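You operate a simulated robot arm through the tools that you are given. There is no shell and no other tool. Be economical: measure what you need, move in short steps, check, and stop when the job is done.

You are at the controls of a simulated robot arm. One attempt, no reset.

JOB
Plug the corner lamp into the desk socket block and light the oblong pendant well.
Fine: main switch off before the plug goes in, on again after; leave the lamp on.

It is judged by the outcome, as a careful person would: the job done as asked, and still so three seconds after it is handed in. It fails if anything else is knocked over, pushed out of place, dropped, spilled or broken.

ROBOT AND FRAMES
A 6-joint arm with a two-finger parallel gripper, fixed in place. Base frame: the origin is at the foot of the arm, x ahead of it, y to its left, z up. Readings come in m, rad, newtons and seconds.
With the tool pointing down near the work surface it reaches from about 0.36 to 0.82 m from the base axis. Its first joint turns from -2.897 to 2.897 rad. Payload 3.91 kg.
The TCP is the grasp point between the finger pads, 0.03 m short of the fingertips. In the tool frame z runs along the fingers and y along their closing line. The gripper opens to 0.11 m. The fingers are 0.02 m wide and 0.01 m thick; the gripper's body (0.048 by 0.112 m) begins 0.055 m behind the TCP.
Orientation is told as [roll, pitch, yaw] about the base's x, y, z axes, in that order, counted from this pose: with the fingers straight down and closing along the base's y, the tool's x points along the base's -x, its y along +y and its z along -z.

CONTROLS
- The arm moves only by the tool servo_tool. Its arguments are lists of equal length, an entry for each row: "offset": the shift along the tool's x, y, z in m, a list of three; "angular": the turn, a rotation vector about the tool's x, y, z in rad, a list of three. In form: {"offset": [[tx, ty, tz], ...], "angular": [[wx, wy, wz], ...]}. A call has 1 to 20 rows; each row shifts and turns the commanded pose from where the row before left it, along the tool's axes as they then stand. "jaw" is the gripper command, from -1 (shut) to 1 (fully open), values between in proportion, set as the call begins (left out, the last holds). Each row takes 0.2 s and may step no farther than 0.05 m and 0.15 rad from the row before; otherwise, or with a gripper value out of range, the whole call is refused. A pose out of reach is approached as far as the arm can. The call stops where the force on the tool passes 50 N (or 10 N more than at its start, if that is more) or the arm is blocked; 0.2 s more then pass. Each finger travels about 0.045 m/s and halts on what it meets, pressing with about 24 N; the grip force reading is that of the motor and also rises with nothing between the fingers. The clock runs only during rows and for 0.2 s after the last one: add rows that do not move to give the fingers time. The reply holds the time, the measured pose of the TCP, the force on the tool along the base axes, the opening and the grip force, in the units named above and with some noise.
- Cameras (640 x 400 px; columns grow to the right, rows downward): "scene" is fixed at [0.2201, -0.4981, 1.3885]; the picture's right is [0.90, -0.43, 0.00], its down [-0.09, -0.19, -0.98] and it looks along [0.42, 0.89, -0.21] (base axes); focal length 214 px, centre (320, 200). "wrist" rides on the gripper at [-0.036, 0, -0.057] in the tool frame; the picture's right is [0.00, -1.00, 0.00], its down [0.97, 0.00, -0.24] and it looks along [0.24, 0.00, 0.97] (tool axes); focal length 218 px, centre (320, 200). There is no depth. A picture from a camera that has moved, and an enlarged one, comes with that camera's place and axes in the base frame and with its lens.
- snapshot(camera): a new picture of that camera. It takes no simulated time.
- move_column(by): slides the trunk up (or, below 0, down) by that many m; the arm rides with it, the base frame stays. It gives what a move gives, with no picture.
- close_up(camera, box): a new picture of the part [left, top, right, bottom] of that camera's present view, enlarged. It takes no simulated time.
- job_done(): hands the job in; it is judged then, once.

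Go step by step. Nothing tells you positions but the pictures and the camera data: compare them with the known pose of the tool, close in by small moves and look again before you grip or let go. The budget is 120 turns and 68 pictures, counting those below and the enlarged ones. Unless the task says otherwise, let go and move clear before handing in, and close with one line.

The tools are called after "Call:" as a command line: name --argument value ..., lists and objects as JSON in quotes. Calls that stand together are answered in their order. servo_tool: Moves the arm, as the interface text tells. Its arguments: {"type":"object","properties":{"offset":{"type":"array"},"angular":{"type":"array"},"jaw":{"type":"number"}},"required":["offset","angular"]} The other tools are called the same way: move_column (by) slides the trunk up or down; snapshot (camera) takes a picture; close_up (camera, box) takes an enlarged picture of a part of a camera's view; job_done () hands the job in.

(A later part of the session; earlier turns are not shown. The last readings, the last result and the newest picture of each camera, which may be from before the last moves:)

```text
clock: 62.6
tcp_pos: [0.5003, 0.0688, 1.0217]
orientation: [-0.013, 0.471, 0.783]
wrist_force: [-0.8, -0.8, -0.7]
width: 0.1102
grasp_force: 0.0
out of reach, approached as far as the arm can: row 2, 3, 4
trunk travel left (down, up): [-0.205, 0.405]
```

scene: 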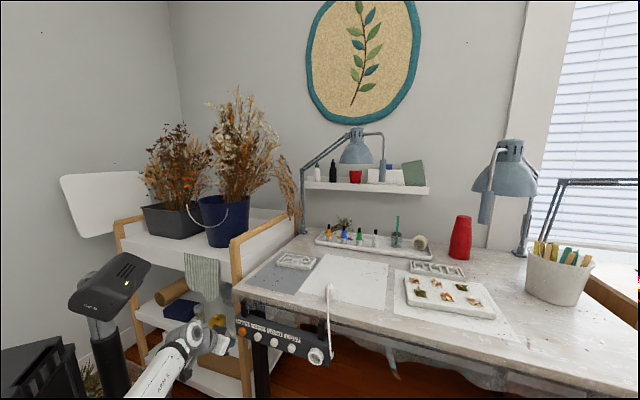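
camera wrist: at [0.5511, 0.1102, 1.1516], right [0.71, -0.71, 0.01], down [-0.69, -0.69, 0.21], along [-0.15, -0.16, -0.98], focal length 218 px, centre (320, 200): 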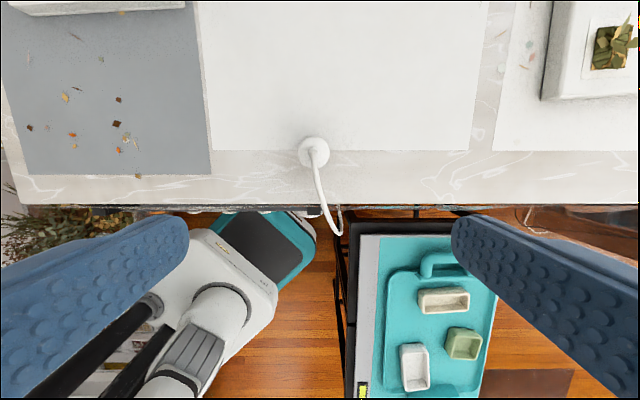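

Call:
move_column --by 0.3

Call:
servo_tool --offset '[[-0.029, 0, 0.0369], [-0.029, 0, 0.0369], [-0.029, 0, 0.0369], [-0.029, 0, 0.0369], [-0.029, 0, 0.0369], [-0.029, 0, 0.0369], [-0.029, 0, 0.0369], [0, 0, 0]]' --angular '[[0, 0, 0], [0, 0, 0], [0, 0, 0], [0, 0, 0], [0, 0, 0], [0, 0, 0], [0, 0, 0], [0, 0, 0]]'

Call:
snapshot --camera "wrist"

```text
clock: 65.6
tcp_pos: [0.4999, 0.068, 1.3211]
orientation: [-0.009, 0.469, 0.782]
wrist_force: [-0.2, 0.9, -0.1]
width: 0.1102
grasp_force: 0.1
trunk travel left (down, up): [-0.505, 0.105]
```

```text
clock: 67.4
tcp_pos: [0.5504, 0.114, 0.9997]
orientation: [-0.013, 0.471, 0.781]
wrist_force: [-0.2, -0.2, 0.1]
width: 0.1098
grasp_force: 0.1
trunk travel left (down, up): [-0.505, 0.105]
```

```text
33 pictures are left
camera wrist: at [0.5904, 0.1557, 1.0346], right [0.71, -0.71, 0.01], down [-0.54, -0.53, 0.65], along [-0.46, -0.47, -0.76], focal length 218 px, centre (320, 200)
```

wrist: 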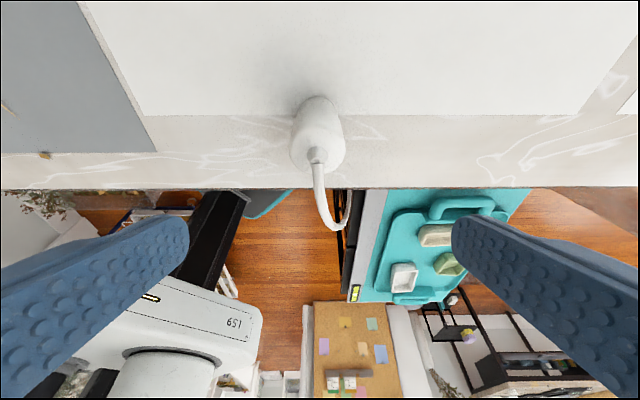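

The tool lines up with the plug, so I'll descend to grip its upper half.

Call:
servo_tool --offset '[[-0.01, 0.001, 0.0218], [-0.01, 0.001, 0.0218], [-0.0099, 0, 0.0217], [0, 0, 0]]' --angular '[[0, 0, 0], [0, 0, 0], [0, 0, 0], [0, 0, 0]]'

Call:
snapshot --camera "wrist"

Call:
close_up --camera "scene" --box '[270, 240, 390, 315]'

```text
clock: 68.4
tcp_pos: [0.5451, 0.1118, 0.9274]
orientation: [-0.013, 0.469, 0.781]
wrist_force: [-0.3, -1.2, 0.0]
width: 0.11
grasp_force: 0.0
trunk travel left (down, up): [-0.505, 0.105]
```

```text
32 pictures are left
camera wrist: at [0.5862, 0.1528, 0.9629], right [0.71, -0.71, 0.01], down [-0.54, -0.53, 0.65], along [-0.46, -0.47, -0.76], focal length 218 px, centre (320, 200)
```

wrist: 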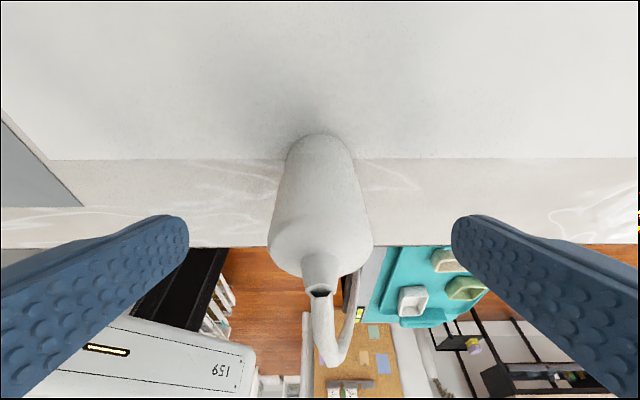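

```text
5.33 times, centred on (330, 278) of scene
camera zoom: at [0.2201, -0.4981, 1.3885], right [0.9, -0.43, 0.0], down [-0.09, -0.19, -0.98], along [0.42, 0.89, -0.21], focal length 1144 px, centre (267, -213)
```

zoom: 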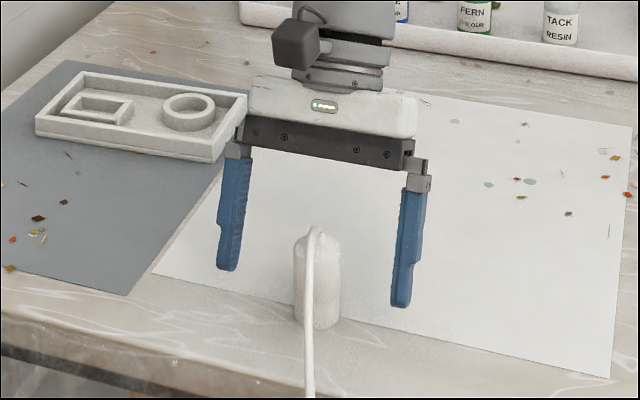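

The plug is centred between the fingers, so I'll close on it.

Call:
servo_tool --offset '[[0, 0, 0], [0, 0, 0], [0, 0, 0], [0, 0, 0], [0, 0, 0], [0, 0, 0], [0, 0, 0]]' --angular '[[0, 0, 0], [0, 0, 0], [0, 0, 0], [0, 0, 0], [0, 0, 0], [0, 0, 0], [0, 0, 0]]' --jaw -1

Call:
snapshot --camera "wrist"

```text
clock: 70.0
tcp_pos: [0.5461, 0.1117, 0.9287]
orientation: [-0.013, 0.468, 0.783]
wrist_force: [0.2, 0.1, 1.3]
width: 0.0319
grasp_force: 23.8
trunk travel left (down, up): [-0.505, 0.105]
```

```text
30 pictures are left
camera wrist: at [0.5862, 0.1529, 0.9632], right [0.71, -0.71, 0.01], down [-0.54, -0.53, 0.65], along [-0.46, -0.47, -0.76], focal length 218 px, centre (320, 200)
```

wrist: 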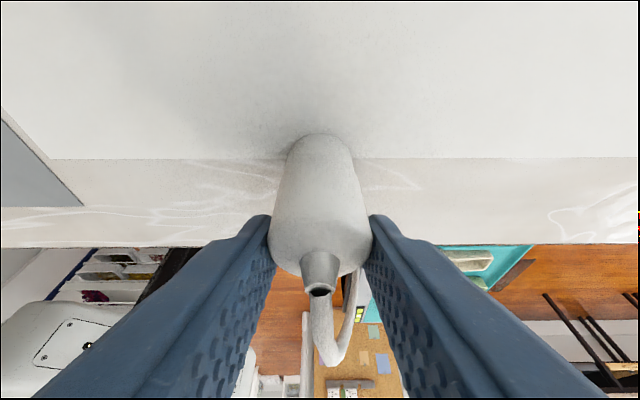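

The grip is good at 31.9 mm. I'll lift, move out in front of the desk, and raise the trunk slightly for reach.

Call:
servo_tool --offset '[[0.018, 0, -0.0355], [0.018, 0, -0.0355], [0.0392, 0.0024, 0.02], [0.0392, 0.0024, 0.02], [0.0392, 0.0024, 0.02], [0.0392, 0.0024, 0.02], [0.0392, 0.0024, 0.02], [0, 0, 0]]' --angular '[[0, 0, 0], [0, 0, 0], [0, 0, 0], [0, 0, 0], [0, 0, 0], [0, 0, 0], [0, 0, 0], [0, 0, 0]]'

Call:
close_up --camera "scene" --box '[200, 220, 400, 370]'

```text
clock: 71.8
tcp_pos: [0.3803, -0.0351, 1.0066]
orientation: [-0.01, 0.469, 0.781]
wrist_force: [0.1, 0.4, 0.1]
width: 0.0316
grasp_force: 23.7
trunk travel left (down, up): [-0.505, 0.105]
```

```text
2.67 times, centred on (300, 295) of scene
camera zoom: at [0.2201, -0.4981, 1.3885], right [0.9, -0.43, 0.0], down [-0.09, -0.19, -0.98], along [0.42, 0.89, -0.21], focal length 572 px, centre (373, -53)
```

zoom: 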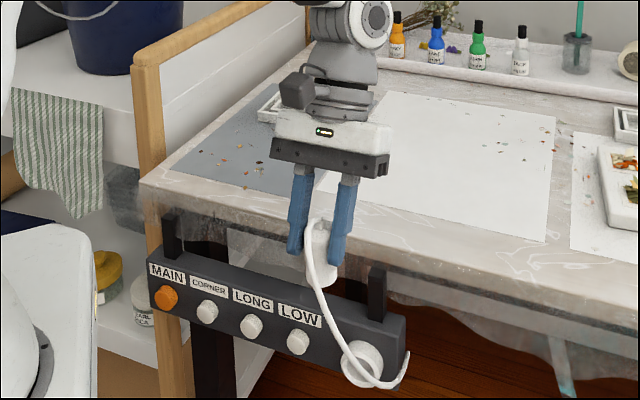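

Call:
move_column --by 0.1

Call:
servo_tool --offset '[[0, 0, 0], [0, 0, 0], [0, 0, 0], [0, 0, 0], [0, 0, 0], [0, 0, 0], [0, 0, 0], [0, 0, 0], [0, 0, 0], [0, 0, 0], [0, 0, 0], [0, 0, 0]]' --angular '[[0, -0.15, 0], [0, -0.15, 0], [0, -0.15, 0], [0, -0.15, 0], [0, -0.15, 0], [0, -0.15, 0], [0, -0.15, 0], [0, -0.15, 0], [0, -0.15, 0], [0, -0.15, 0], [0, -0.071, 0], [0, 0, 0]]'

Call:
snapshot --camera "wrist"

```text
clock: 73.2
tcp_pos: [0.3805, -0.0359, 1.1064]
orientation: [-0.009, 0.469, 0.783]
wrist_force: [-0.5, -0.4, -0.1]
width: 0.0316
grasp_force: 24.3
trunk travel left (down, up): [-0.605, 0.005]
```

```text
clock: 75.8
tcp_pos: [0.4164, -0.0578, 1.1171]
orientation: [-0.02, -1.1, 0.806]
wrist_force: [0.3, 0.2, -0.2]
width: 0.0317
grasp_force: 24.1
out of reach, approached as far as the arm can: row 7, 8, 9, 10
trunk travel left (down, up): [-0.605, 0.005]
```

```text
28 pictures are left
camera wrist: at [0.3904, -0.0826, 1.1763], right [0.71, -0.71, 0.01], down [-0.46, -0.47, -0.76], along [0.54, 0.53, -0.65], focal length 218 px, centre (320, 200)
```

wrist: 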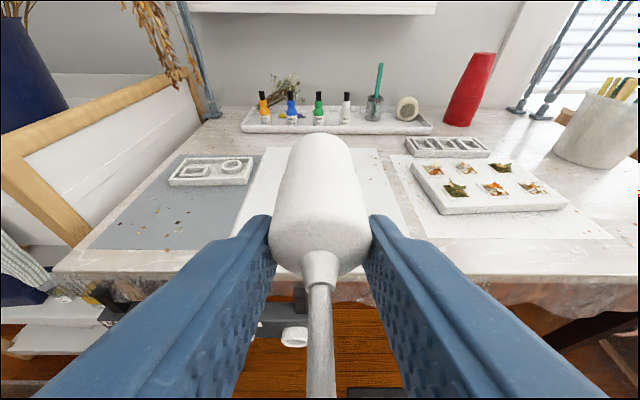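

The plug is now horizontal and pointing at the block. I'll descend toward socket height, shifting left to align.

Call:
servo_tool --offset '[[0.0446, 0.008, 0.0227], [0.0446, 0.008, 0.0227], [0.0446, 0.008, 0.0227], [0.0446, 0.008, 0.0227], [0.0446, 0.008, 0.0227], [0.0446, 0, 0.0227], [0, 0, 0]]' --angular '[[0, 0, 0], [0, 0, 0], [0, 0, 0], [0, 0, 0], [0, 0, 0], [0, 0, 0], [0, 0, 0]]'

Call:
snapshot --camera "wrist"

```text
refused: row 1 steps farther than a row can; nothing moved
```

```text
27 pictures are left
camera wrist: at [0.3904, -0.0826, 1.1763], right [0.71, -0.71, 0.01], down [-0.46, -0.47, -0.76], along [0.54, 0.53, -0.65], focal length 218 px, centre (320, 200)
```

wrist: 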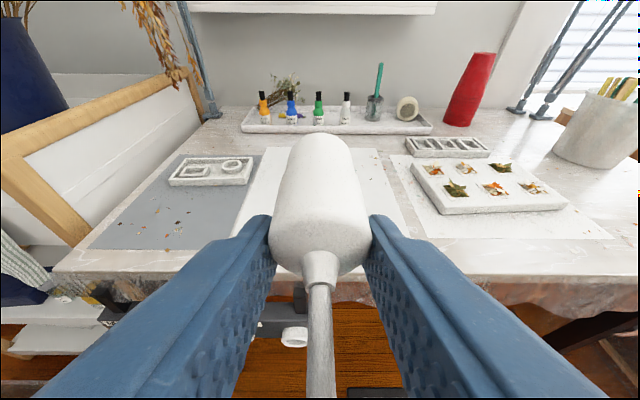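

Call:
servo_tool --offset '[[0.0428, 0.008, 0.0218], [0.0428, 0.008, 0.0218], [0.0428, 0.008, 0.0218], [0.0428, 0.008, 0.0218], [0.0428, 0.008, 0.0218], [0.0428, 0, 0.0218], [0, 0, 0]]' --angular '[[0, 0, 0], [0, 0, 0], [0, 0, 0], [0, 0, 0], [0, 0, 0], [0, 0, 0], [0, 0, 0]]'

```text
clock: 77.4
tcp_pos: [0.4323, -0.0732, 1.0477]
orientation: [-0.004, -1.096, 0.791]
wrist_force: [0.3, 0.4, -0.1]
width: 0.0317
grasp_force: 23.6
out of reach, approached as far as the arm can: row 1, 2, 3, 4, 5, 6
trunk travel left (down, up): [-0.605, 0.005]
```

This is the arm's fold limit at shoulder height. I'll raise the tool instead, align above, and then ride the trunk down, which moves straight vertically.

Call:
servo_tool --offset '[[-0.0428, 0, -0.0218], [-0.0428, 0, -0.0218], [-0.0428, 0, -0.0218], [-0.0428, 0, -0.0218], [-0.0428, 0, -0.0218], [-0.0428, 0, -0.0218], [-0.0428, 0, -0.0218], [0, 0.03, 0], [0, 0.0326, 0], [0, 0, 0]]' --angular '[[0, 0, 0], [0, 0, 0], [0, 0, 0], [0, 0, 0], [0, 0, 0], [0, 0, 0], [0, 0, 0], [0, 0, 0], [0, 0, 0], [0, 0, 0]]'

```text
clock: 79.6
tcp_pos: [0.3877, -0.0293, 1.3849]
orientation: [-0.021, -1.1, 0.802]
wrist_force: [0.5, -0.1, -0.9]
width: 0.0314
grasp_force: 24.3
trunk travel left (down, up): [-0.605, 0.005]
```

Call:
move_column --by -0.52

Call:
snapshot --camera "wrist"

```text
refused: -0.52 is not a number from -0.4 to 0.4
```

```text
26 pictures are left
camera wrist: at [0.3628, -0.0531, 1.4429], right [0.71, -0.71, 0.01], down [-0.46, -0.47, -0.76], along [0.54, 0.53, -0.65], focal length 218 px, centre (320, 200)
```

wrist: 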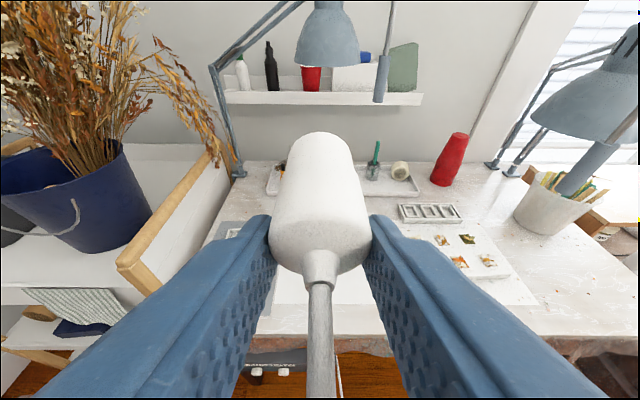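

Call:
move_column --by -0.4

Call:
move_column --by -0.15

```text
clock: 83.4
tcp_pos: [0.3875, -0.0284, 0.9839]
orientation: [-0.022, -1.101, 0.807]
wrist_force: [-0.2, 0.8, -0.6]
width: 0.0316
grasp_force: 24.5
trunk travel left (down, up): [-0.205, 0.405]
```

```text
clock: 85.1
tcp_pos: [0.3872, -0.0287, 0.8329]
orientation: [-0.023, -1.099, 0.806]
wrist_force: [-0.7, 0.8, -0.6]
width: 0.0315
grasp_force: 24.2
trunk travel left (down, up): [-0.055, 0.555]
```

Call:
snapshot --camera "wrist"

Call:
close_up --camera "scene" --box '[230, 280, 390, 380]'

```text
25 pictures are left
camera wrist: at [0.3624, -0.053, 0.8932], right [0.71, -0.71, 0.01], down [-0.46, -0.47, -0.76], along [0.54, 0.53, -0.65], focal length 218 px, centre (320, 200)
```

wrist: 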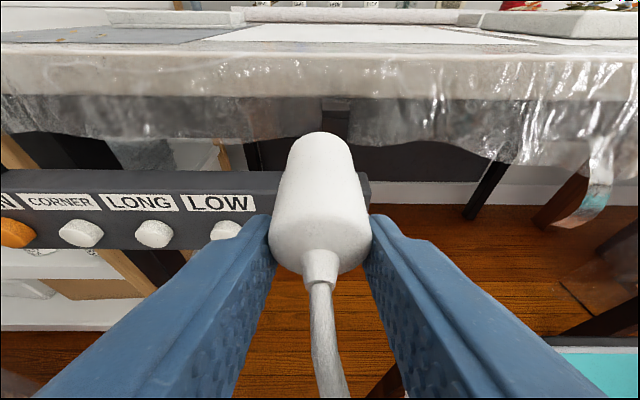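

```text
4.00 times, centred on (310, 330) of scene
camera zoom: at [0.2201, -0.4981, 1.3885], right [0.9, -0.43, 0.0], down [-0.09, -0.19, -0.98], along [0.42, 0.89, -0.21], focal length 858 px, centre (360, -320)
```

zoom: 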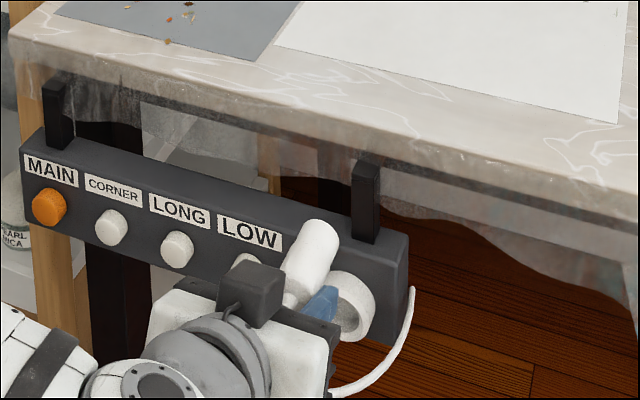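

Alignment is close. I take the socket mouth as (0.457, 0.0365, 0.735); the plug axis points along the 45° insertion direction. I'll descend the last 10 cm.

Call:
servo_tool --offset '[[0.029, -0.001, 0.0146], [0.029, -0.001, 0.0146], [0.031, -0.0013, 0.0156], [0, 0, 0]]' --angular '[[0, 0, 0], [0, 0, 0], [0, 0, 0], [0, 0, 0]]'

Call:
snapshot --camera "wrist"

Call:
close_up --camera "scene" --box '[270, 310, 350, 380]'

```text
clock: 86.1
tcp_pos: [0.3871, -0.0311, 0.7351]
orientation: [-0.025, -1.1, 0.806]
wrist_force: [0.0, 0.6, -0.7]
width: 0.0319
grasp_force: 23.9
trunk travel left (down, up): [-0.055, 0.555]
```

```text
23 pictures are left
camera wrist: at [0.3629, -0.0559, 0.7939], right [0.71, -0.71, 0.01], down [-0.46, -0.47, -0.76], along [0.54, 0.53, -0.65], focal length 218 px, centre (320, 200)
```

wrist: 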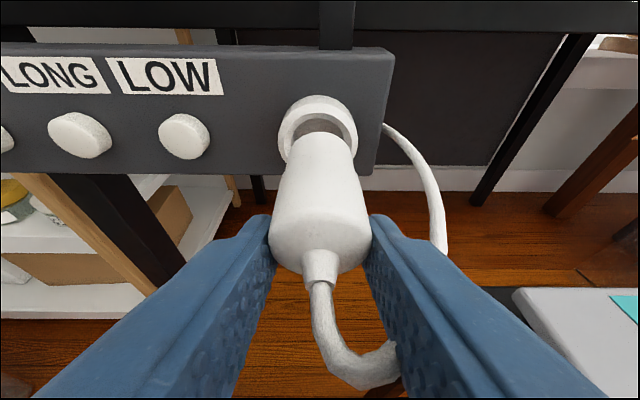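

```text
5.71 times, centred on (310, 345) of scene
camera zoom: at [0.2201, -0.4981, 1.3885], right [0.9, -0.43, 0.0], down [-0.09, -0.19, -0.98], along [0.42, 0.89, -0.21], focal length 1226 px, centre (377, -629)
```

zoom: 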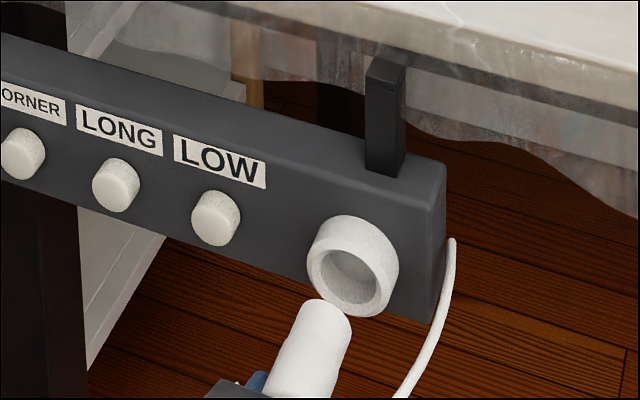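

Call:
close_up --camera "wrist" --box '[240, 80, 400, 180]'

```text
4.00 times, centred on (320, 130) of wrist
camera zoom: at [0.3629, -0.0559, 0.7939], right [0.71, -0.71, 0.01], down [-0.46, -0.47, -0.76], along [0.54, 0.53, -0.65], focal length 873 px, centre (320, 480)
```

zoom: 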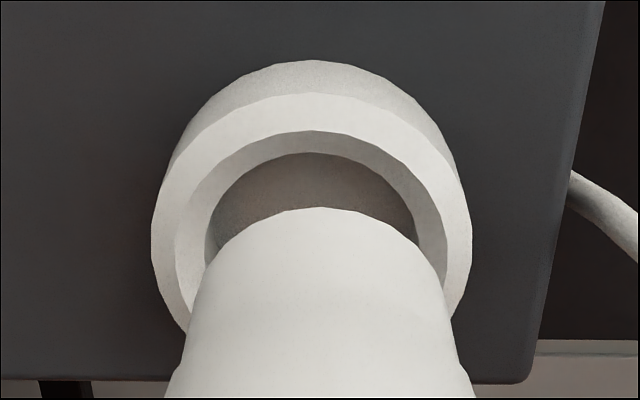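

The plug needs about 1 mm left and 2 mm down. Then I'll advance straight in while watching the force.

Call:
servo_tool --offset '[[0.0018, 0.0012, 0.0009], [-0.0091, 0, 0.0178], [-0.0091, 0, 0.0178], [-0.0023, 0, 0.0045], [-0.0023, 0, 0.0045], [0, 0, 0]]' --angular '[[0, 0, 0], [0, 0, 0], [0, 0, 0], [0, 0, 0], [0, 0, 0], [0, 0, 0]]'

Call:
close_up --camera "wrist" --box '[200, 60, 440, 300]'

```text
clock: 87.5
tcp_pos: [0.4227, 0.0031, 0.7332]
orientation: [-0.022, -1.1, 0.808]
wrist_force: [-9.5, -6.3, -3.8]
width: 0.032
grasp_force: 23.6
trunk travel left (down, up): [-0.055, 0.555]
```

```text
1.67 times, centred on (320, 180) of wrist
camera zoom: at [0.3986, -0.0201, 0.7918], right [0.71, -0.71, 0.01], down [-0.46, -0.47, -0.76], along [0.54, 0.53, -0.65], focal length 364 px, centre (320, 233)
```

zoom: 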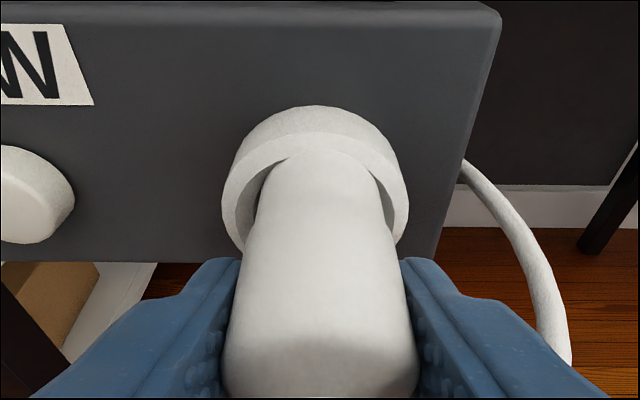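

About 1 cm in, it is touching the upper edge (12 N). I'll nudge down and left slightly, then continue in small steps.

Call:
servo_tool --offset '[[0.0018, 0.001, 0.0009], [-0.0018, 0, 0.0036], [-0.0018, 0, 0.0036], [0, 0, 0]]' --angular '[[0, 0, 0], [0, 0, 0], [0, 0, 0], [0, 0, 0]]'

Call:
close_up --camera "wrist" --box '[200, 60, 440, 300]'

```text
clock: 88.5
tcp_pos: [0.429, 0.0104, 0.73]
orientation: [-0.019, -1.1, 0.806]
wrist_force: [-10.3, -11.9, -1.5]
width: 0.0316
grasp_force: 23.5
trunk travel left (down, up): [-0.055, 0.555]
```

```text
1.67 times, centred on (320, 180) of wrist
camera zoom: at [0.4042, -0.0144, 0.7895], right [0.71, -0.71, 0.01], down [-0.46, -0.47, -0.76], along [0.54, 0.53, -0.65], focal length 364 px, centre (320, 233)
```

zoom: 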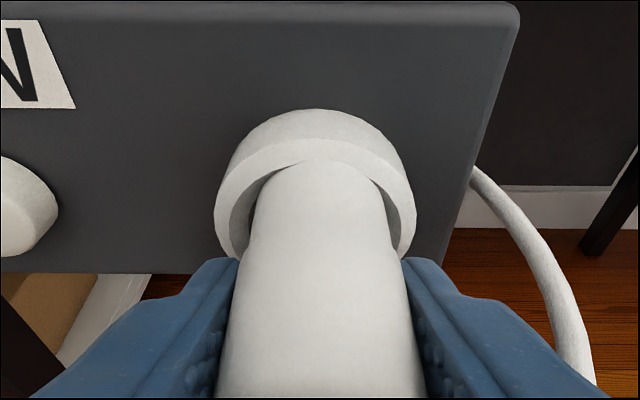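

It's 20 mm in with steady friction of about 15 N. I'll continue a few more millimetres.

Call:
servo_tool --offset '[[-0.0014, 0, 0.0027], [-0.0014, 0, 0.0027], [0, 0, 0]]' --angular '[[0, 0, 0], [0, 0, 0], [0, 0, 0]]'

Call:
snapshot --camera "wrist"

```text
clock: 89.3
tcp_pos: [0.4342, 0.0147, 0.7299]
orientation: [-0.019, -1.102, 0.804]
wrist_force: [-9.3, -11.6, -2.1]
width: 0.0319
grasp_force: 24.1
trunk travel left (down, up): [-0.055, 0.555]
```

```text
18 pictures are left
camera wrist: at [0.4085, -0.0101, 0.7899], right [0.71, -0.71, 0.01], down [-0.46, -0.47, -0.76], along [0.54, 0.53, -0.65], focal length 218 px, centre (320, 200)
```

wrist: 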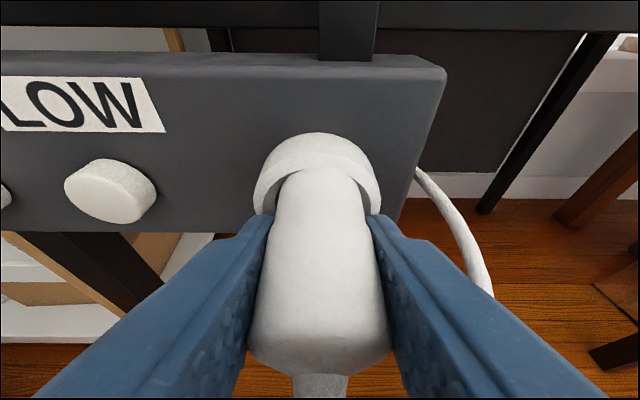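

The plug has slipped back in the grip, so it is stopped near the mouth. I'll look closely at how it sits in the collar.

Call:
close_up --camera "wrist" --box '[240, 120, 400, 220]'

Call:
close_up --camera "scene" --box '[286, 325, 350, 375]'

```text
4.00 times, centred on (320, 170) of wrist
camera zoom: at [0.4085, -0.0101, 0.7899], right [0.71, -0.71, 0.01], down [-0.46, -0.47, -0.76], along [0.54, 0.53, -0.65], focal length 873 px, centre (320, 320)
```

zoom: 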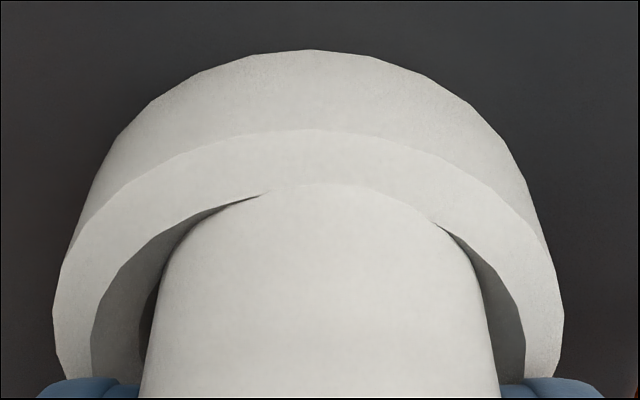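

```text
8.00 times, centred on (318, 350) of scene
camera zoom: at [0.2201, -0.4981, 1.3885], right [0.9, -0.43, 0.0], down [-0.09, -0.19, -0.98], along [0.42, 0.89, -0.21], focal length 1716 px, centre (336, -1000)
```

zoom: 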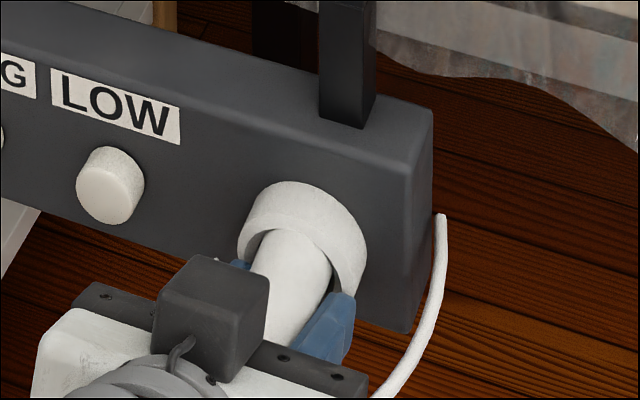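

The numbers now show the socket centre at z ≈ 0.728, so the plug went in about 5 mm too high and was pushed back in the fingers. I'll retract, set the plug back upright on the desk, and grip it higher before trying again.

Call:
servo_tool --offset '[[0.0114, 0, -0.0223], [0.0114, 0, -0.0223], [0.0137, 0, -0.0267], [0, 0, 0]]' --angular '[[0, 0, 0], [0, 0, 0], [0, 0, 0], [0, 0, 0]]'

Call:
snapshot --camera "wrist"

```text
clock: 90.3
tcp_pos: [0.3783, -0.0409, 0.7297]
orientation: [-0.024, -1.1, 0.808]
wrist_force: [0.6, 0.7, -0.3]
width: 0.0318
grasp_force: 23.8
trunk travel left (down, up): [-0.055, 0.555]
```

```text
15 pictures are left
camera wrist: at [0.3535, -0.0657, 0.7888], right [0.71, -0.71, 0.01], down [-0.46, -0.47, -0.76], along [0.54, 0.53, -0.65], focal length 218 px, centre (320, 200)
```

wrist: 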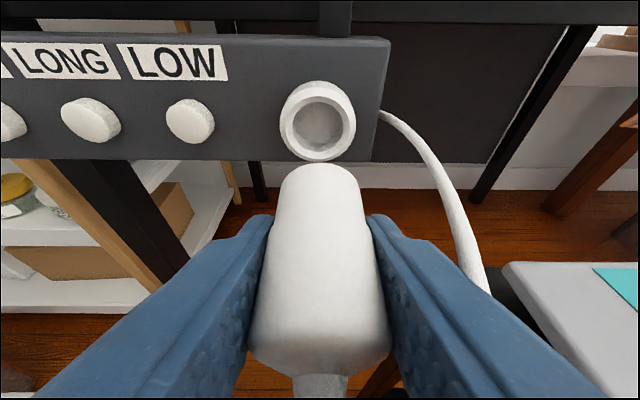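

The plug tip is now about level with the fingertips, so a regrip is definitely needed. I'll ride the trunk up and go back to the desk.

Call:
move_column --by 0.4

Call:
move_column --by 0.15

Call:
servo_tool --offset '[[-0.0428, 0, -0.0218], [-0.0428, 0, -0.0218], [0, 0, 0], [0, 0, 0], [0, 0, 0], [0, 0, 0], [0, 0, 0], [0, 0, 0], [0, 0, 0], [0, 0, 0], [0, 0, 0], [0, 0, 0], [0, 0, 0], [0, 0, 0]]' --angular '[[0, 0, 0], [0, 0, 0], [0, 0.15, 0], [0, 0.15, 0], [0, 0.15, 0], [0, 0.15, 0], [0, 0.15, 0], [0, 0.15, 0], [0, 0.15, 0], [0, 0.15, 0], [0, 0.15, 0], [0, 0.15, 0], [0, 0.071, 0], [0, 0, 0]]'

```text
clock: 94.2
tcp_pos: [0.3778, -0.0421, 1.1295]
orientation: [-0.022, -1.1, 0.806]
wrist_force: [-0.1, 0.7, 0.3]
width: 0.0318
grasp_force: 24.4
trunk travel left (down, up): [-0.455, 0.155]
```

```text
clock: 95.9
tcp_pos: [0.378, -0.0419, 1.2797]
orientation: [-0.023, -1.1, 0.807]
wrist_force: [0.1, -0.1, 0.2]
width: 0.0318
grasp_force: 24.6
trunk travel left (down, up): [-0.605, 0.005]
```

```text
clock: 98.9
tcp_pos: [0.3782, -0.0411, 1.3762]
orientation: [-0.012, 0.471, 0.782]
wrist_force: [0.6, -0.7, -1.3]
width: 0.0316
grasp_force: 24.0
trunk travel left (down, up): [-0.605, 0.005]
```

Call:
move_column --by -0.1

Call:
servo_tool --offset '[[-0.0408, -0.0013, 0.0179], [-0.0408, -0.0013, 0.0179], [-0.0408, -0.0013, 0.0179], [-0.0408, -0.0013, 0.0179], [-0.0408, -0.0013, 0.0179], [-0.0408, -0.0013, 0.0179], [-0.0408, -0.0013, 0.0179], [-0.0408, -0.0013, 0.0179], [0, 0, 0]]' --angular '[[0, 0, 0], [0, 0, 0], [0, 0, 0], [0, 0, 0], [0, 0, 0], [0, 0, 0], [0, 0, 0], [0, 0, 0], [0, 0, 0]]'

```text
clock: 100.2
tcp_pos: [0.3787, -0.0405, 1.2758]
orientation: [-0.011, 0.469, 0.783]
wrist_force: [0.0, -0.2, 0.5]
width: 0.0319
grasp_force: 24.2
trunk travel left (down, up): [-0.505, 0.105]
```

```text
clock: 102.2
tcp_pos: [0.5461, 0.1096, 0.9982]
orientation: [-0.011, 0.47, 0.782]
wrist_force: [-0.8, -0.1, -0.7]
width: 0.0316
grasp_force: 24.5
trunk travel left (down, up): [-0.505, 0.105]
```

Call:
servo_tool --offset '[[-0.0128, 0, 0.0252], [-0.0128, 0, 0.0252], [-0.0128, 0, 0.0252], [-0.0009, 0, 0.0018], [0, 0, 0]]' --angular '[[0, 0, 0], [0, 0, 0], [0, 0, 0], [0, 0, 0], [0, 0, 0]]'

Call:
close_up --camera "scene" --box '[290, 260, 370, 310]'

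```text
clock: 103.5
tcp_pos: [0.5467, 0.1093, 0.9117]
orientation: [-0.01, 0.47, 0.782]
wrist_force: [-0.3, -0.7, -0.2]
width: 0.0316
grasp_force: 23.8
trunk travel left (down, up): [-0.505, 0.105]
```

```text
8.00 times, centred on (330, 285) of scene
camera zoom: at [0.2201, -0.4981, 1.3885], right [0.9, -0.43, 0.0], down [-0.09, -0.19, -0.98], along [0.42, 0.89, -0.21], focal length 1716 px, centre (240, -480)
```

zoom: 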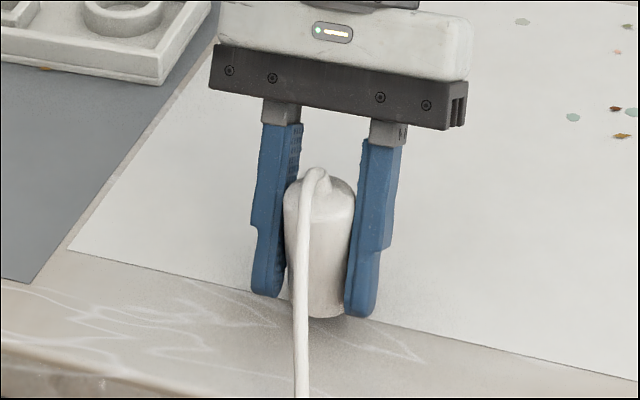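

Call:
servo_tool --offset '[[-0.0014, 0, 0.0027], [-0.0009, 0, 0.0018], [0, 0, 0]]' --angular '[[0, 0, 0], [0, 0, 0], [0, 0, 0]]'

Call:
servo_tool --offset '[[-0.0009, 0, 0.0018], [0, 0, 0]]' --angular '[[0, 0, 0], [0, 0, 0]]'

```text
clock: 104.2
tcp_pos: [0.548, 0.1079, 0.9071]
orientation: [-0.011, 0.469, 0.781]
wrist_force: [0.4, 0.4, 0.5]
width: 0.0318
grasp_force: 23.9
trunk travel left (down, up): [-0.505, 0.105]
```

```text
clock: 104.8
tcp_pos: [0.5471, 0.1089, 0.9073]
orientation: [-0.012, 0.469, 0.782]
wrist_force: [0.8, 0.3, -0.1]
width: 0.032
grasp_force: 23.9
trunk travel left (down, up): [-0.505, 0.105]
```

Call:
servo_tool --offset '[[-0.0007, 0, 0.0013], [0, 0, 0]]' --angular '[[0, 0, 0], [0, 0, 0]]'

Call:
servo_tool --offset '[[-0.0007, 0, 0.0013], [0, 0, 0]]' --angular '[[0, 0, 0], [0, 0, 0]]'

Call:
servo_tool --offset '[[-0.0007, 0, 0.0013], [0, 0, 0]]' --angular '[[0, 0, 0], [0, 0, 0]]'

```text
clock: 105.5
tcp_pos: [0.5476, 0.1096, 0.9053]
orientation: [-0.011, 0.47, 0.783]
wrist_force: [0.2, 0.4, -1.2]
width: 0.0317
grasp_force: 23.8
trunk travel left (down, up): [-0.505, 0.105]
```

```text
clock: 106.0
tcp_pos: [0.5472, 0.109, 0.9034]
orientation: [-0.011, 0.469, 0.782]
wrist_force: [0.7, 1.3, 0.2]
width: 0.0317
grasp_force: 24.0
trunk travel left (down, up): [-0.505, 0.105]
```

```text
clock: 106.7
tcp_pos: [0.5478, 0.108, 0.9024]
orientation: [-0.013, 0.47, 0.783]
wrist_force: [1.4, -0.2, 6.1]
width: 0.0317
grasp_force: 23.8
trunk travel left (down, up): [-0.505, 0.105]
```

Contact at about 6 N, so the plug is standing on the desk. I'll open partway, rise 3 cm, and look before regripping.

Call:
servo_tool --offset '[[0, 0, 0], [0, 0, 0], [0, 0, 0], [0.0059, 0, -0.0138], [0.0059, 0, -0.0138], [0, 0, 0]]' --angular '[[0, 0, 0], [0, 0, 0], [0, 0, 0], [0, 0, 0], [0, 0, 0], [0, 0, 0]]' --jaw 0

Call:
snapshot --camera "wrist"

```text
clock: 108.0
tcp_pos: [0.5489, 0.1106, 0.9321]
orientation: [-0.01, 0.469, 0.782]
wrist_force: [-0.3, -0.7, 0.3]
width: 0.0549
grasp_force: 0.2
trunk travel left (down, up): [-0.505, 0.105]
```

```text
13 pictures are left
camera wrist: at [0.5889, 0.1517, 0.968], right [0.71, -0.71, 0.01], down [-0.54, -0.53, 0.65], along [-0.46, -0.47, -0.76], focal length 218 px, centre (320, 200)
```

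wrist: 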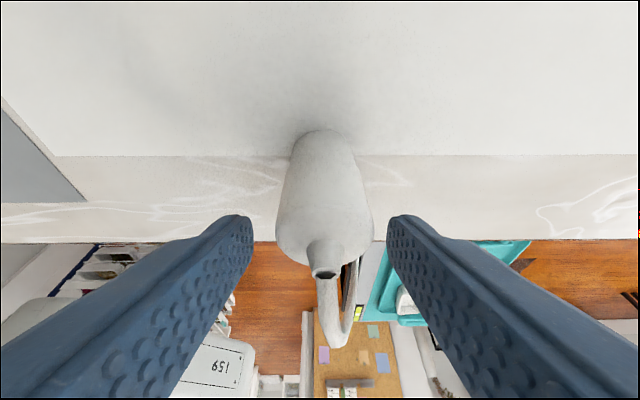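

The plug stands upright, so I'll close again on its top portion and lift.

Call:
servo_tool --offset '[[-0.0014, 0, -0.0007], [0, 0, 0], [0, 0, 0], [0, 0, 0], [0, 0, 0]]' --angular '[[0, 0, 0], [0, 0, 0], [0, 0, 0], [0, 0, 0], [0, 0, 0]]' --jaw -1

Call:
servo_tool --offset '[[0.018, 0, -0.0355], [0.018, 0, -0.0355], [0.0392, 0.001, 0.02], [0.0392, 0.001, 0.02], [0.0392, 0.001, 0.02], [0.0392, 0.001, 0.02], [0.0436, 0.001, 0.022], [0, 0, 0]]' --angular '[[0, 0, 0], [0, 0, 0], [0, 0, 0], [0, 0, 0], [0, 0, 0], [0, 0, 0], [0, 0, 0], [0, 0, 0]]'

Call:
servo_tool --offset '[[0.0216, 0, -0.0424], [0.0216, 0, -0.0424], [0.0216, 0, -0.0424], [0.0216, 0, -0.0424], [0.0216, 0, -0.0424], [0.0216, 0, -0.0424], [0, 0, 0]]' --angular '[[0, 0, 0], [0, 0, 0], [0, 0, 0], [0, 0, 0], [0, 0, 0], [0, 0, 0], [0, 0, 0]]'

```text
clock: 109.2
tcp_pos: [0.5494, 0.111, 0.9319]
orientation: [-0.012, 0.469, 0.782]
wrist_force: [0.2, 0.9, 1.4]
width: 0.0314
grasp_force: 23.9
trunk travel left (down, up): [-0.505, 0.105]
```

```text
clock: 111.0
tcp_pos: [0.3871, -0.0445, 1.0143]
orientation: [-0.01, 0.471, 0.783]
wrist_force: [-0.6, 0.0, -0.2]
width: 0.0317
grasp_force: 24.1
trunk travel left (down, up): [-0.505, 0.105]
```

```text
clock: 112.7
tcp_pos: [0.3843, -0.0425, 1.2968]
orientation: [-0.011, 0.469, 0.783]
wrist_force: [-0.9, -0.2, -0.6]
width: 0.0314
grasp_force: 23.7
trunk travel left (down, up): [-0.505, 0.105]
```

Call:
servo_tool --offset '[[0, 0.0067, 0], [0, 0, 0], [0, 0, 0], [0, 0, 0], [0, 0, 0], [0, 0, 0], [0, 0, 0], [0, 0, 0], [0, 0, 0], [0, 0, 0], [0, 0, 0], [0, 0, 0]]' --angular '[[0, -0.15, 0], [0, -0.15, 0], [0, -0.15, 0], [0, -0.15, 0], [0, -0.15, 0], [0, -0.15, 0], [0, -0.15, 0], [0, -0.15, 0], [0, -0.15, 0], [0, -0.15, 0], [0, -0.071, 0], [0, 0, 0]]'

Call:
move_column --by -0.4

```text
clock: 115.2
tcp_pos: [0.3802, -0.0379, 1.2964]
orientation: [-0.023, -1.101, 0.808]
wrist_force: [0.5, 0.2, -0.1]
width: 0.0317
grasp_force: 24.3
trunk travel left (down, up): [-0.505, 0.105]
```

```text
clock: 119.1
tcp_pos: [0.3793, -0.0374, 0.8967]
orientation: [-0.022, -1.098, 0.807]
wrist_force: [-0.7, 0.2, 0.3]
width: 0.0315
grasp_force: 24.4
trunk travel left (down, up): [-0.105, 0.505]
```

Call:
move_column --by -0.1

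Call:
servo_tool --offset '[[0.03, 0, 0.0151], [0.03, 0, 0.0151], [0, 0, 0]]' --angular '[[0, 0, 0], [0, 0, 0], [0, 0, 0]]'

Call:
close_up --camera "wrist" --box '[230, 60, 410, 290]'

```text
clock: 120.4
tcp_pos: [0.379, -0.0381, 0.7962]
orientation: [-0.022, -1.1, 0.806]
wrist_force: [0.0, 0.5, -1.1]
width: 0.0314
grasp_force: 23.8
trunk travel left (down, up): [-0.005, 0.605]
```

```text
clock: 121.2
tcp_pos: [0.3815, -0.0377, 0.7284]
orientation: [-0.022, -1.101, 0.808]
wrist_force: [0.1, 0.7, -1.0]
width: 0.0314
grasp_force: 23.4
trunk travel left (down, up): [-0.005, 0.605]
```

```text
1.74 times, centred on (320, 175) of wrist
camera zoom: at [0.3569, -0.0628, 0.7885], right [0.71, -0.71, 0.01], down [-0.46, -0.47, -0.76], along [0.54, 0.53, -0.65], focal length 380 px, centre (320, 244)
```

zoom: 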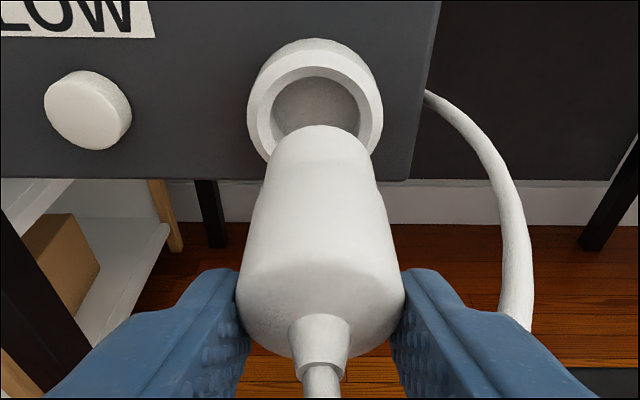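

The socket is about 2 mm left and 1–2 mm below the plug axis. I'll correct that and then advance.

Call:
servo_tool --offset '[[0.0018, 0.0018, 0.0009], [-0.0091, 0, 0.0178], [-0.0091, 0, 0.0178], [-0.0032, 0, 0.0062], [0, 0, 0]]' --angular '[[0, 0, 0], [0, 0, 0], [0, 0, 0], [0, 0, 0], [0, 0, 0]]'

Call:
servo_tool --offset '[[-0.0018, 0, 0.0036], [0, 0, 0]]' --angular '[[0, 0, 0], [0, 0, 0]]'

```text
clock: 122.4
tcp_pos: [0.4125, -0.0035, 0.7265]
orientation: [-0.024, -1.101, 0.807]
wrist_force: [0.2, 0.0, -0.1]
width: 0.0314
grasp_force: 23.9
trunk travel left (down, up): [-0.005, 0.605]
```

```text
clock: 123.0
tcp_pos: [0.4141, 0.0005, 0.7274]
orientation: [-0.023, -1.1, 0.806]
wrist_force: [0.5, 0.0, -1.0]
width: 0.0313
grasp_force: 24.2
trunk travel left (down, up): [-0.005, 0.605]
```

It's inside the mouth with no force now, so I'll continue in small steps.

Call:
servo_tool --offset '[[-0.0018, -0.0007, 0.0036], [-0.0018, 0, 0.0036], [0, 0, 0]]' --angular '[[0, 0, 0], [0, 0, 0], [0, 0, 0]]'

Call:
servo_tool --offset '[[-0.0018, 0, 0.0036], [0, 0, 0]]' --angular '[[0, 0, 0], [0, 0, 0]]'

```text
clock: 123.8
tcp_pos: [0.4209, 0.0037, 0.7268]
orientation: [-0.019, -1.1, 0.805]
wrist_force: [-4.2, -15.7, -3.5]
width: 0.0317
grasp_force: 24.3
trunk travel left (down, up): [-0.005, 0.605]
```

```text
clock: 124.4
tcp_pos: [0.4239, 0.0068, 0.7275]
orientation: [-0.023, -1.1, 0.807]
wrist_force: [-5.5, -21.3, -0.5]
width: 0.0317
grasp_force: 23.5
trunk travel left (down, up): [-0.005, 0.605]
```

The force shows contact on the left. I'll ease it right slightly and look.

Call:
servo_tool --offset '[[0, -0.0015, 0], [0, 0, 0]]' --angular '[[0, 0, 0], [0, 0, 0]]'

Call:
snapshot --camera "wrist"

```text
clock: 125.0
tcp_pos: [0.4246, 0.0066, 0.7278]
orientation: [-0.023, -1.102, 0.808]
wrist_force: [-5.2, -6.8, 0.0]
width: 0.0319
grasp_force: 24.3
trunk travel left (down, up): [-0.005, 0.605]
```

```text
11 pictures are left
camera wrist: at [0.3993, -0.0176, 0.7868], right [0.71, -0.71, 0.01], down [-0.46, -0.47, -0.76], along [0.54, 0.53, -0.65], focal length 218 px, centre (320, 200)
```

wrist: 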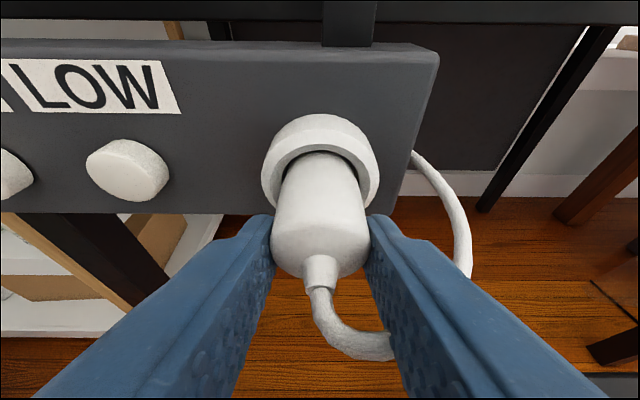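

It's centred and well in, with no slip. I'll continue.

Call:
servo_tool --offset '[[-0.0014, 0, 0.0027], [0, 0, 0]]' --angular '[[0, 0, 0], [0, 0, 0]]'

Call:
servo_tool --offset '[[-0.0014, 0, 0.0027], [0, 0, 0]]' --angular '[[0, 0, 0], [0, 0, 0]]'

```text
clock: 125.6
tcp_pos: [0.426, 0.0084, 0.7287]
orientation: [-0.021, -1.101, 0.807]
wrist_force: [-17.8, -12.8, -3.4]
width: 0.0318
grasp_force: 24.5
trunk travel left (down, up): [-0.005, 0.605]
```

```text
clock: 126.2
tcp_pos: [0.4283, 0.011, 0.7266]
orientation: [-0.022, -1.102, 0.807]
wrist_force: [-23.9, -6.3, -6.4]
width: 0.0316
grasp_force: 24.0
trunk travel left (down, up): [-0.005, 0.605]
```

Call:
close_up --camera "wrist" --box '[220, 90, 420, 310]'

```text
1.82 times, centred on (320, 200) of wrist
camera zoom: at [0.4033, -0.0137, 0.7875], right [0.71, -0.7, 0.01], down [-0.46, -0.47, -0.76], along [0.54, 0.53, -0.65], focal length 397 px, centre (320, 200)
```

zoom: 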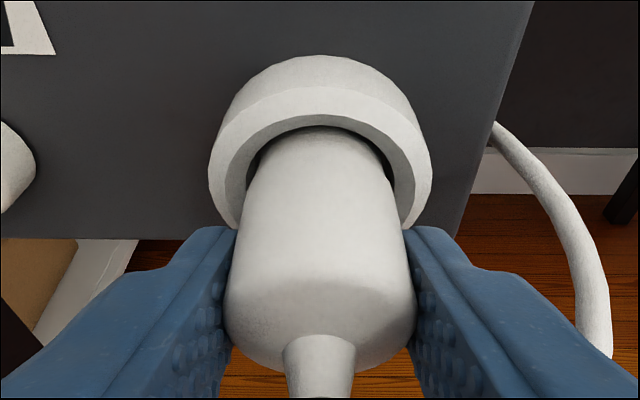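

The plug is about 19 mm deep and now slips at about 20 N, so it looks bottomed out. I'll relieve the side load, open the fingers a little, and see whether it stays.

Call:
servo_tool --offset '[[0, 0.0008, 0], [0, 0, 0]]' --angular '[[0, 0, 0], [0, 0, 0]]'

Call:
servo_tool --offset '[[0, 0, 0], [0, 0, 0]]' --angular '[[0, 0, 0], [0, 0, 0]]' --jaw -0.3

Call:
close_up --camera "wrist" --box '[220, 90, 420, 310]'

```text
clock: 126.8
tcp_pos: [0.428, 0.0114, 0.7279]
orientation: [-0.026, -1.101, 0.808]
wrist_force: [-21.0, -6.7, -6.2]
width: 0.0316
grasp_force: 24.3
trunk travel left (down, up): [-0.005, 0.605]
```

```text
clock: 127.4
tcp_pos: [0.43, 0.0106, 0.729]
orientation: [-0.022, -1.102, 0.808]
wrist_force: [-0.6, 0.7, -1.1]
width: 0.0383
grasp_force: 0.1
trunk travel left (down, up): [-0.005, 0.605]
```

```text
1.82 times, centred on (320, 200) of wrist
camera zoom: at [0.4047, -0.0129, 0.7874], right [0.71, -0.71, 0.01], down [-0.46, -0.47, -0.76], along [0.54, 0.53, -0.65], focal length 397 px, centre (320, 200)
```

zoom: 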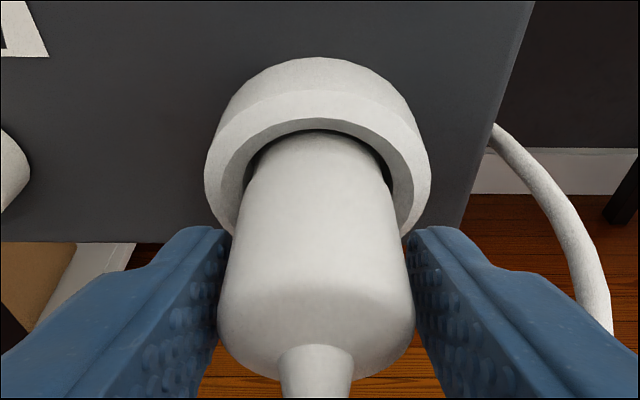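

It stays put. I'll open a bit more and retreat straight back.

Call:
servo_tool --offset '[[0, 0, 0], [0.0091, 0, -0.0178], [0.0091, 0, -0.0178], [0.0091, 0, -0.0178], [0.0091, 0, -0.0178], [0, 0, 0]]' --angular '[[0, 0, 0], [0, 0, 0], [0, 0, 0], [0, 0, 0], [0, 0, 0], [0, 0, 0]]' --jaw 0

Call:
snapshot --camera "wrist"

```text
clock: 128.8
tcp_pos: [0.3738, -0.0452, 0.7287]
orientation: [-0.024, -1.099, 0.807]
wrist_force: [0.5, 0.1, 0.2]
width: 0.0551
grasp_force: 0.1
trunk travel left (down, up): [-0.005, 0.605]
```

```text
8 pictures are left
camera wrist: at [0.348, -0.0696, 0.7876], right [0.71, -0.71, 0.01], down [-0.46, -0.47, -0.76], along [0.54, 0.53, -0.65], focal length 218 px, centre (320, 200)
```

wrist: 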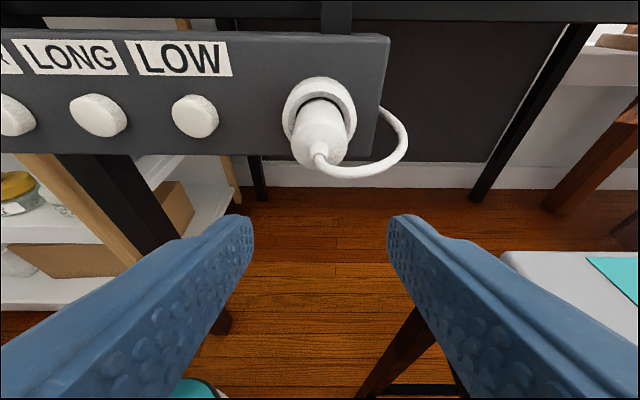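

The plug is seated straight. Now I'll go to MAIN: rise, tool down, move left, and pitch as before with the fingers closed.

Call:
servo_tool --offset '[[-0.0428, 0, -0.0218], [-0.0428, 0, -0.0218], [-0.0428, 0, -0.0218], [-0.0428, 0, -0.0218], [-0.0428, 0, -0.0218], [-0.0428, 0, -0.0218], [-0.0428, 0, -0.0218], [0, 0, 0], [0, 0, 0], [0, 0, 0], [0, 0, 0], [0, 0, 0], [0, 0, 0], [0, 0, 0], [0, 0, 0], [0, 0, 0]]' --angular '[[0, 0, 0], [0, 0, 0], [0, 0, 0], [0, 0, 0], [0, 0, 0], [0, 0, 0], [0, 0, 0], [0, 0.15, 0], [0, 0.15, 0], [0, 0.15, 0], [0, 0.15, 0], [0, 0.15, 0], [0, 0.15, 0], [0, 0.15, 0], [0, 0.05, 0], [0, 0, 0]]' --jaw -1

Call:
servo_tool --offset '[[-0.0086, 0.0423, 0], [-0.0086, 0.0423, 0], [-0.0086, 0.0423, 0], [-0.0086, 0.0423, 0], [-0.0086, 0.0423, 0], [-0.0086, 0.0423, 0], [-0.0086, 0.0423, 0], [0, 0, 0]]' --angular '[[0, 0, 0], [0, 0, 0], [0, 0, 0], [0, 0, 0], [0, 0, 0], [0, 0, 0], [0, 0, 0], [0, 0, 0]]'

```text
clock: 132.2
tcp_pos: [0.3733, -0.0311, 0.9727]
orientation: [-0.013, -0.004, 0.787]
wrist_force: [1.3, -0.2, -0.2]
width: 0.0
grasp_force: 24.0
out of reach, approached as far as the arm can: row 12, 13, 14, 15
trunk travel left (down, up): [-0.005, 0.605]
```

```text
clock: 134.0
tcp_pos: [0.2059, 0.2219, 0.9659]
orientation: [-0.01, -0.007, 0.787]
wrist_force: [0.6, -0.4, -0.7]
width: 0.0002
grasp_force: 24.4
out of reach, approached as far as the arm can: row 3
trunk travel left (down, up): [-0.005, 0.605]
```

Call:
servo_tool --offset '[[0.02, 0, 0], [0, 0, 0], [0, 0, 0], [0, 0, 0], [0, 0, 0], [0, 0, 0], [0, 0, 0]]' --angular '[[0, 0, 0], [0, -0.15, 0], [0, -0.15, 0], [0, -0.15, 0], [0, -0.15, 0], [0, -0.155, 0], [0, 0, 0]]'

```text
refused: row 6 steps farther than a row can; nothing moved
```

Call:
servo_tool --offset '[[0.02, 0, 0], [0, 0, 0], [0, 0, 0], [0, 0, 0], [0, 0, 0], [0, 0, 0], [0, 0, 0], [0, 0, 0]]' --angular '[[0, 0, 0], [0, -0.15, 0], [0, -0.15, 0], [0, -0.15, 0], [0, -0.15, 0], [0, -0.14, 0], [0, -0.02, 0], [0, 0, 0]]'

```text
clock: 135.8
tcp_pos: [0.1948, 0.2063, 0.9623]
orientation: [-0.014, -0.761, 0.795]
wrist_force: [0.6, 1.1, 0.1]
width: 0.0001
grasp_force: 23.9
out of reach, approached as far as the arm can: row 1
trunk travel left (down, up): [-0.005, 0.605]
```

Call:
servo_tool --offset '[[0.0345, 0, 0.0362], [0.0345, 0, 0.0362], [0.0345, 0, 0.0362], [0.0345, 0, 0.0362], [0.0097, -0.004, 0.0101], [0, 0, 0], [-0.0116, 0, 0.011], [-0.0116, 0, 0.011], [0, 0, 0]]' --angular '[[0, 0, 0], [0, 0, 0], [0, 0, 0], [0, 0, 0], [0, 0, 0], [0, 0, 0], [0, 0, 0], [0, 0, 0], [0, 0, 0]]'

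```text
clock: 137.8
tcp_pos: [0.2209, 0.2246, 0.7476]
orientation: [-0.014, -0.76, 0.797]
wrist_force: [-0.5, -0.2, 0.2]
width: 0.0
grasp_force: 24.0
trunk travel left (down, up): [-0.005, 0.605]
```

Call:
servo_tool --offset '[[-0.0072, 0.0015, 0.0069], [-0.0029, 0, 0.0028], [-0.0025, 0, 0.0024], [0, 0, 0]]' --angular '[[0, 0, 0], [0, 0, 0], [0, 0, 0], [0, 0, 0]]'

```text
clock: 138.8
tcp_pos: [0.2307, 0.2377, 0.7472]
orientation: [-0.014, -0.763, 0.797]
wrist_force: [-11.1, -14.8, 2.0]
width: 0.0
grasp_force: 23.5
trunk travel left (down, up): [-0.005, 0.605]
```

Call:
servo_tool --offset '[[-0.0011, 0, 0.001], [0, 0, 0]]' --angular '[[0, 0, 0], [0, 0, 0]]'

Call:
servo_tool --offset '[[0.0144, 0, -0.0138], [0.0144, 0, -0.0138], [0, 0, 0]]' --angular '[[0, 0, 0], [0, 0, 0], [0, 0, 0]]'

Call:
snapshot --camera "scene"

```text
clock: 139.4
tcp_pos: [0.2309, 0.2378, 0.7481]
orientation: [-0.013, -0.76, 0.796]
wrist_force: [-18.9, -17.5, -0.2]
width: 0.0
grasp_force: 24.3
trunk travel left (down, up): [-0.005, 0.605]
```

```text
clock: 140.2
tcp_pos: [0.2027, 0.2088, 0.7475]
orientation: [-0.012, -0.76, 0.798]
wrist_force: [0.4, 0.1, 0.5]
width: 0.0003
grasp_force: 24.2
trunk travel left (down, up): [-0.005, 0.605]
```

```text
7 pictures are left
```

scene: 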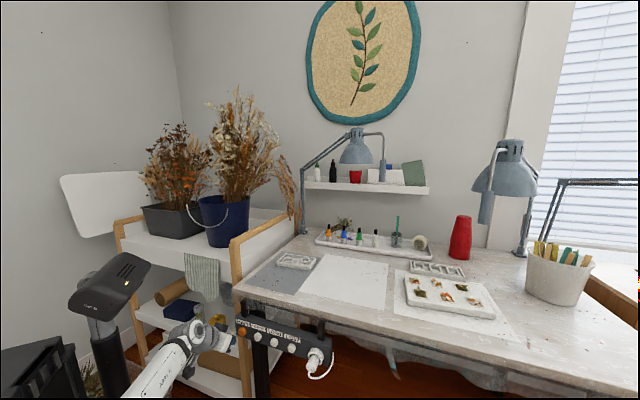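

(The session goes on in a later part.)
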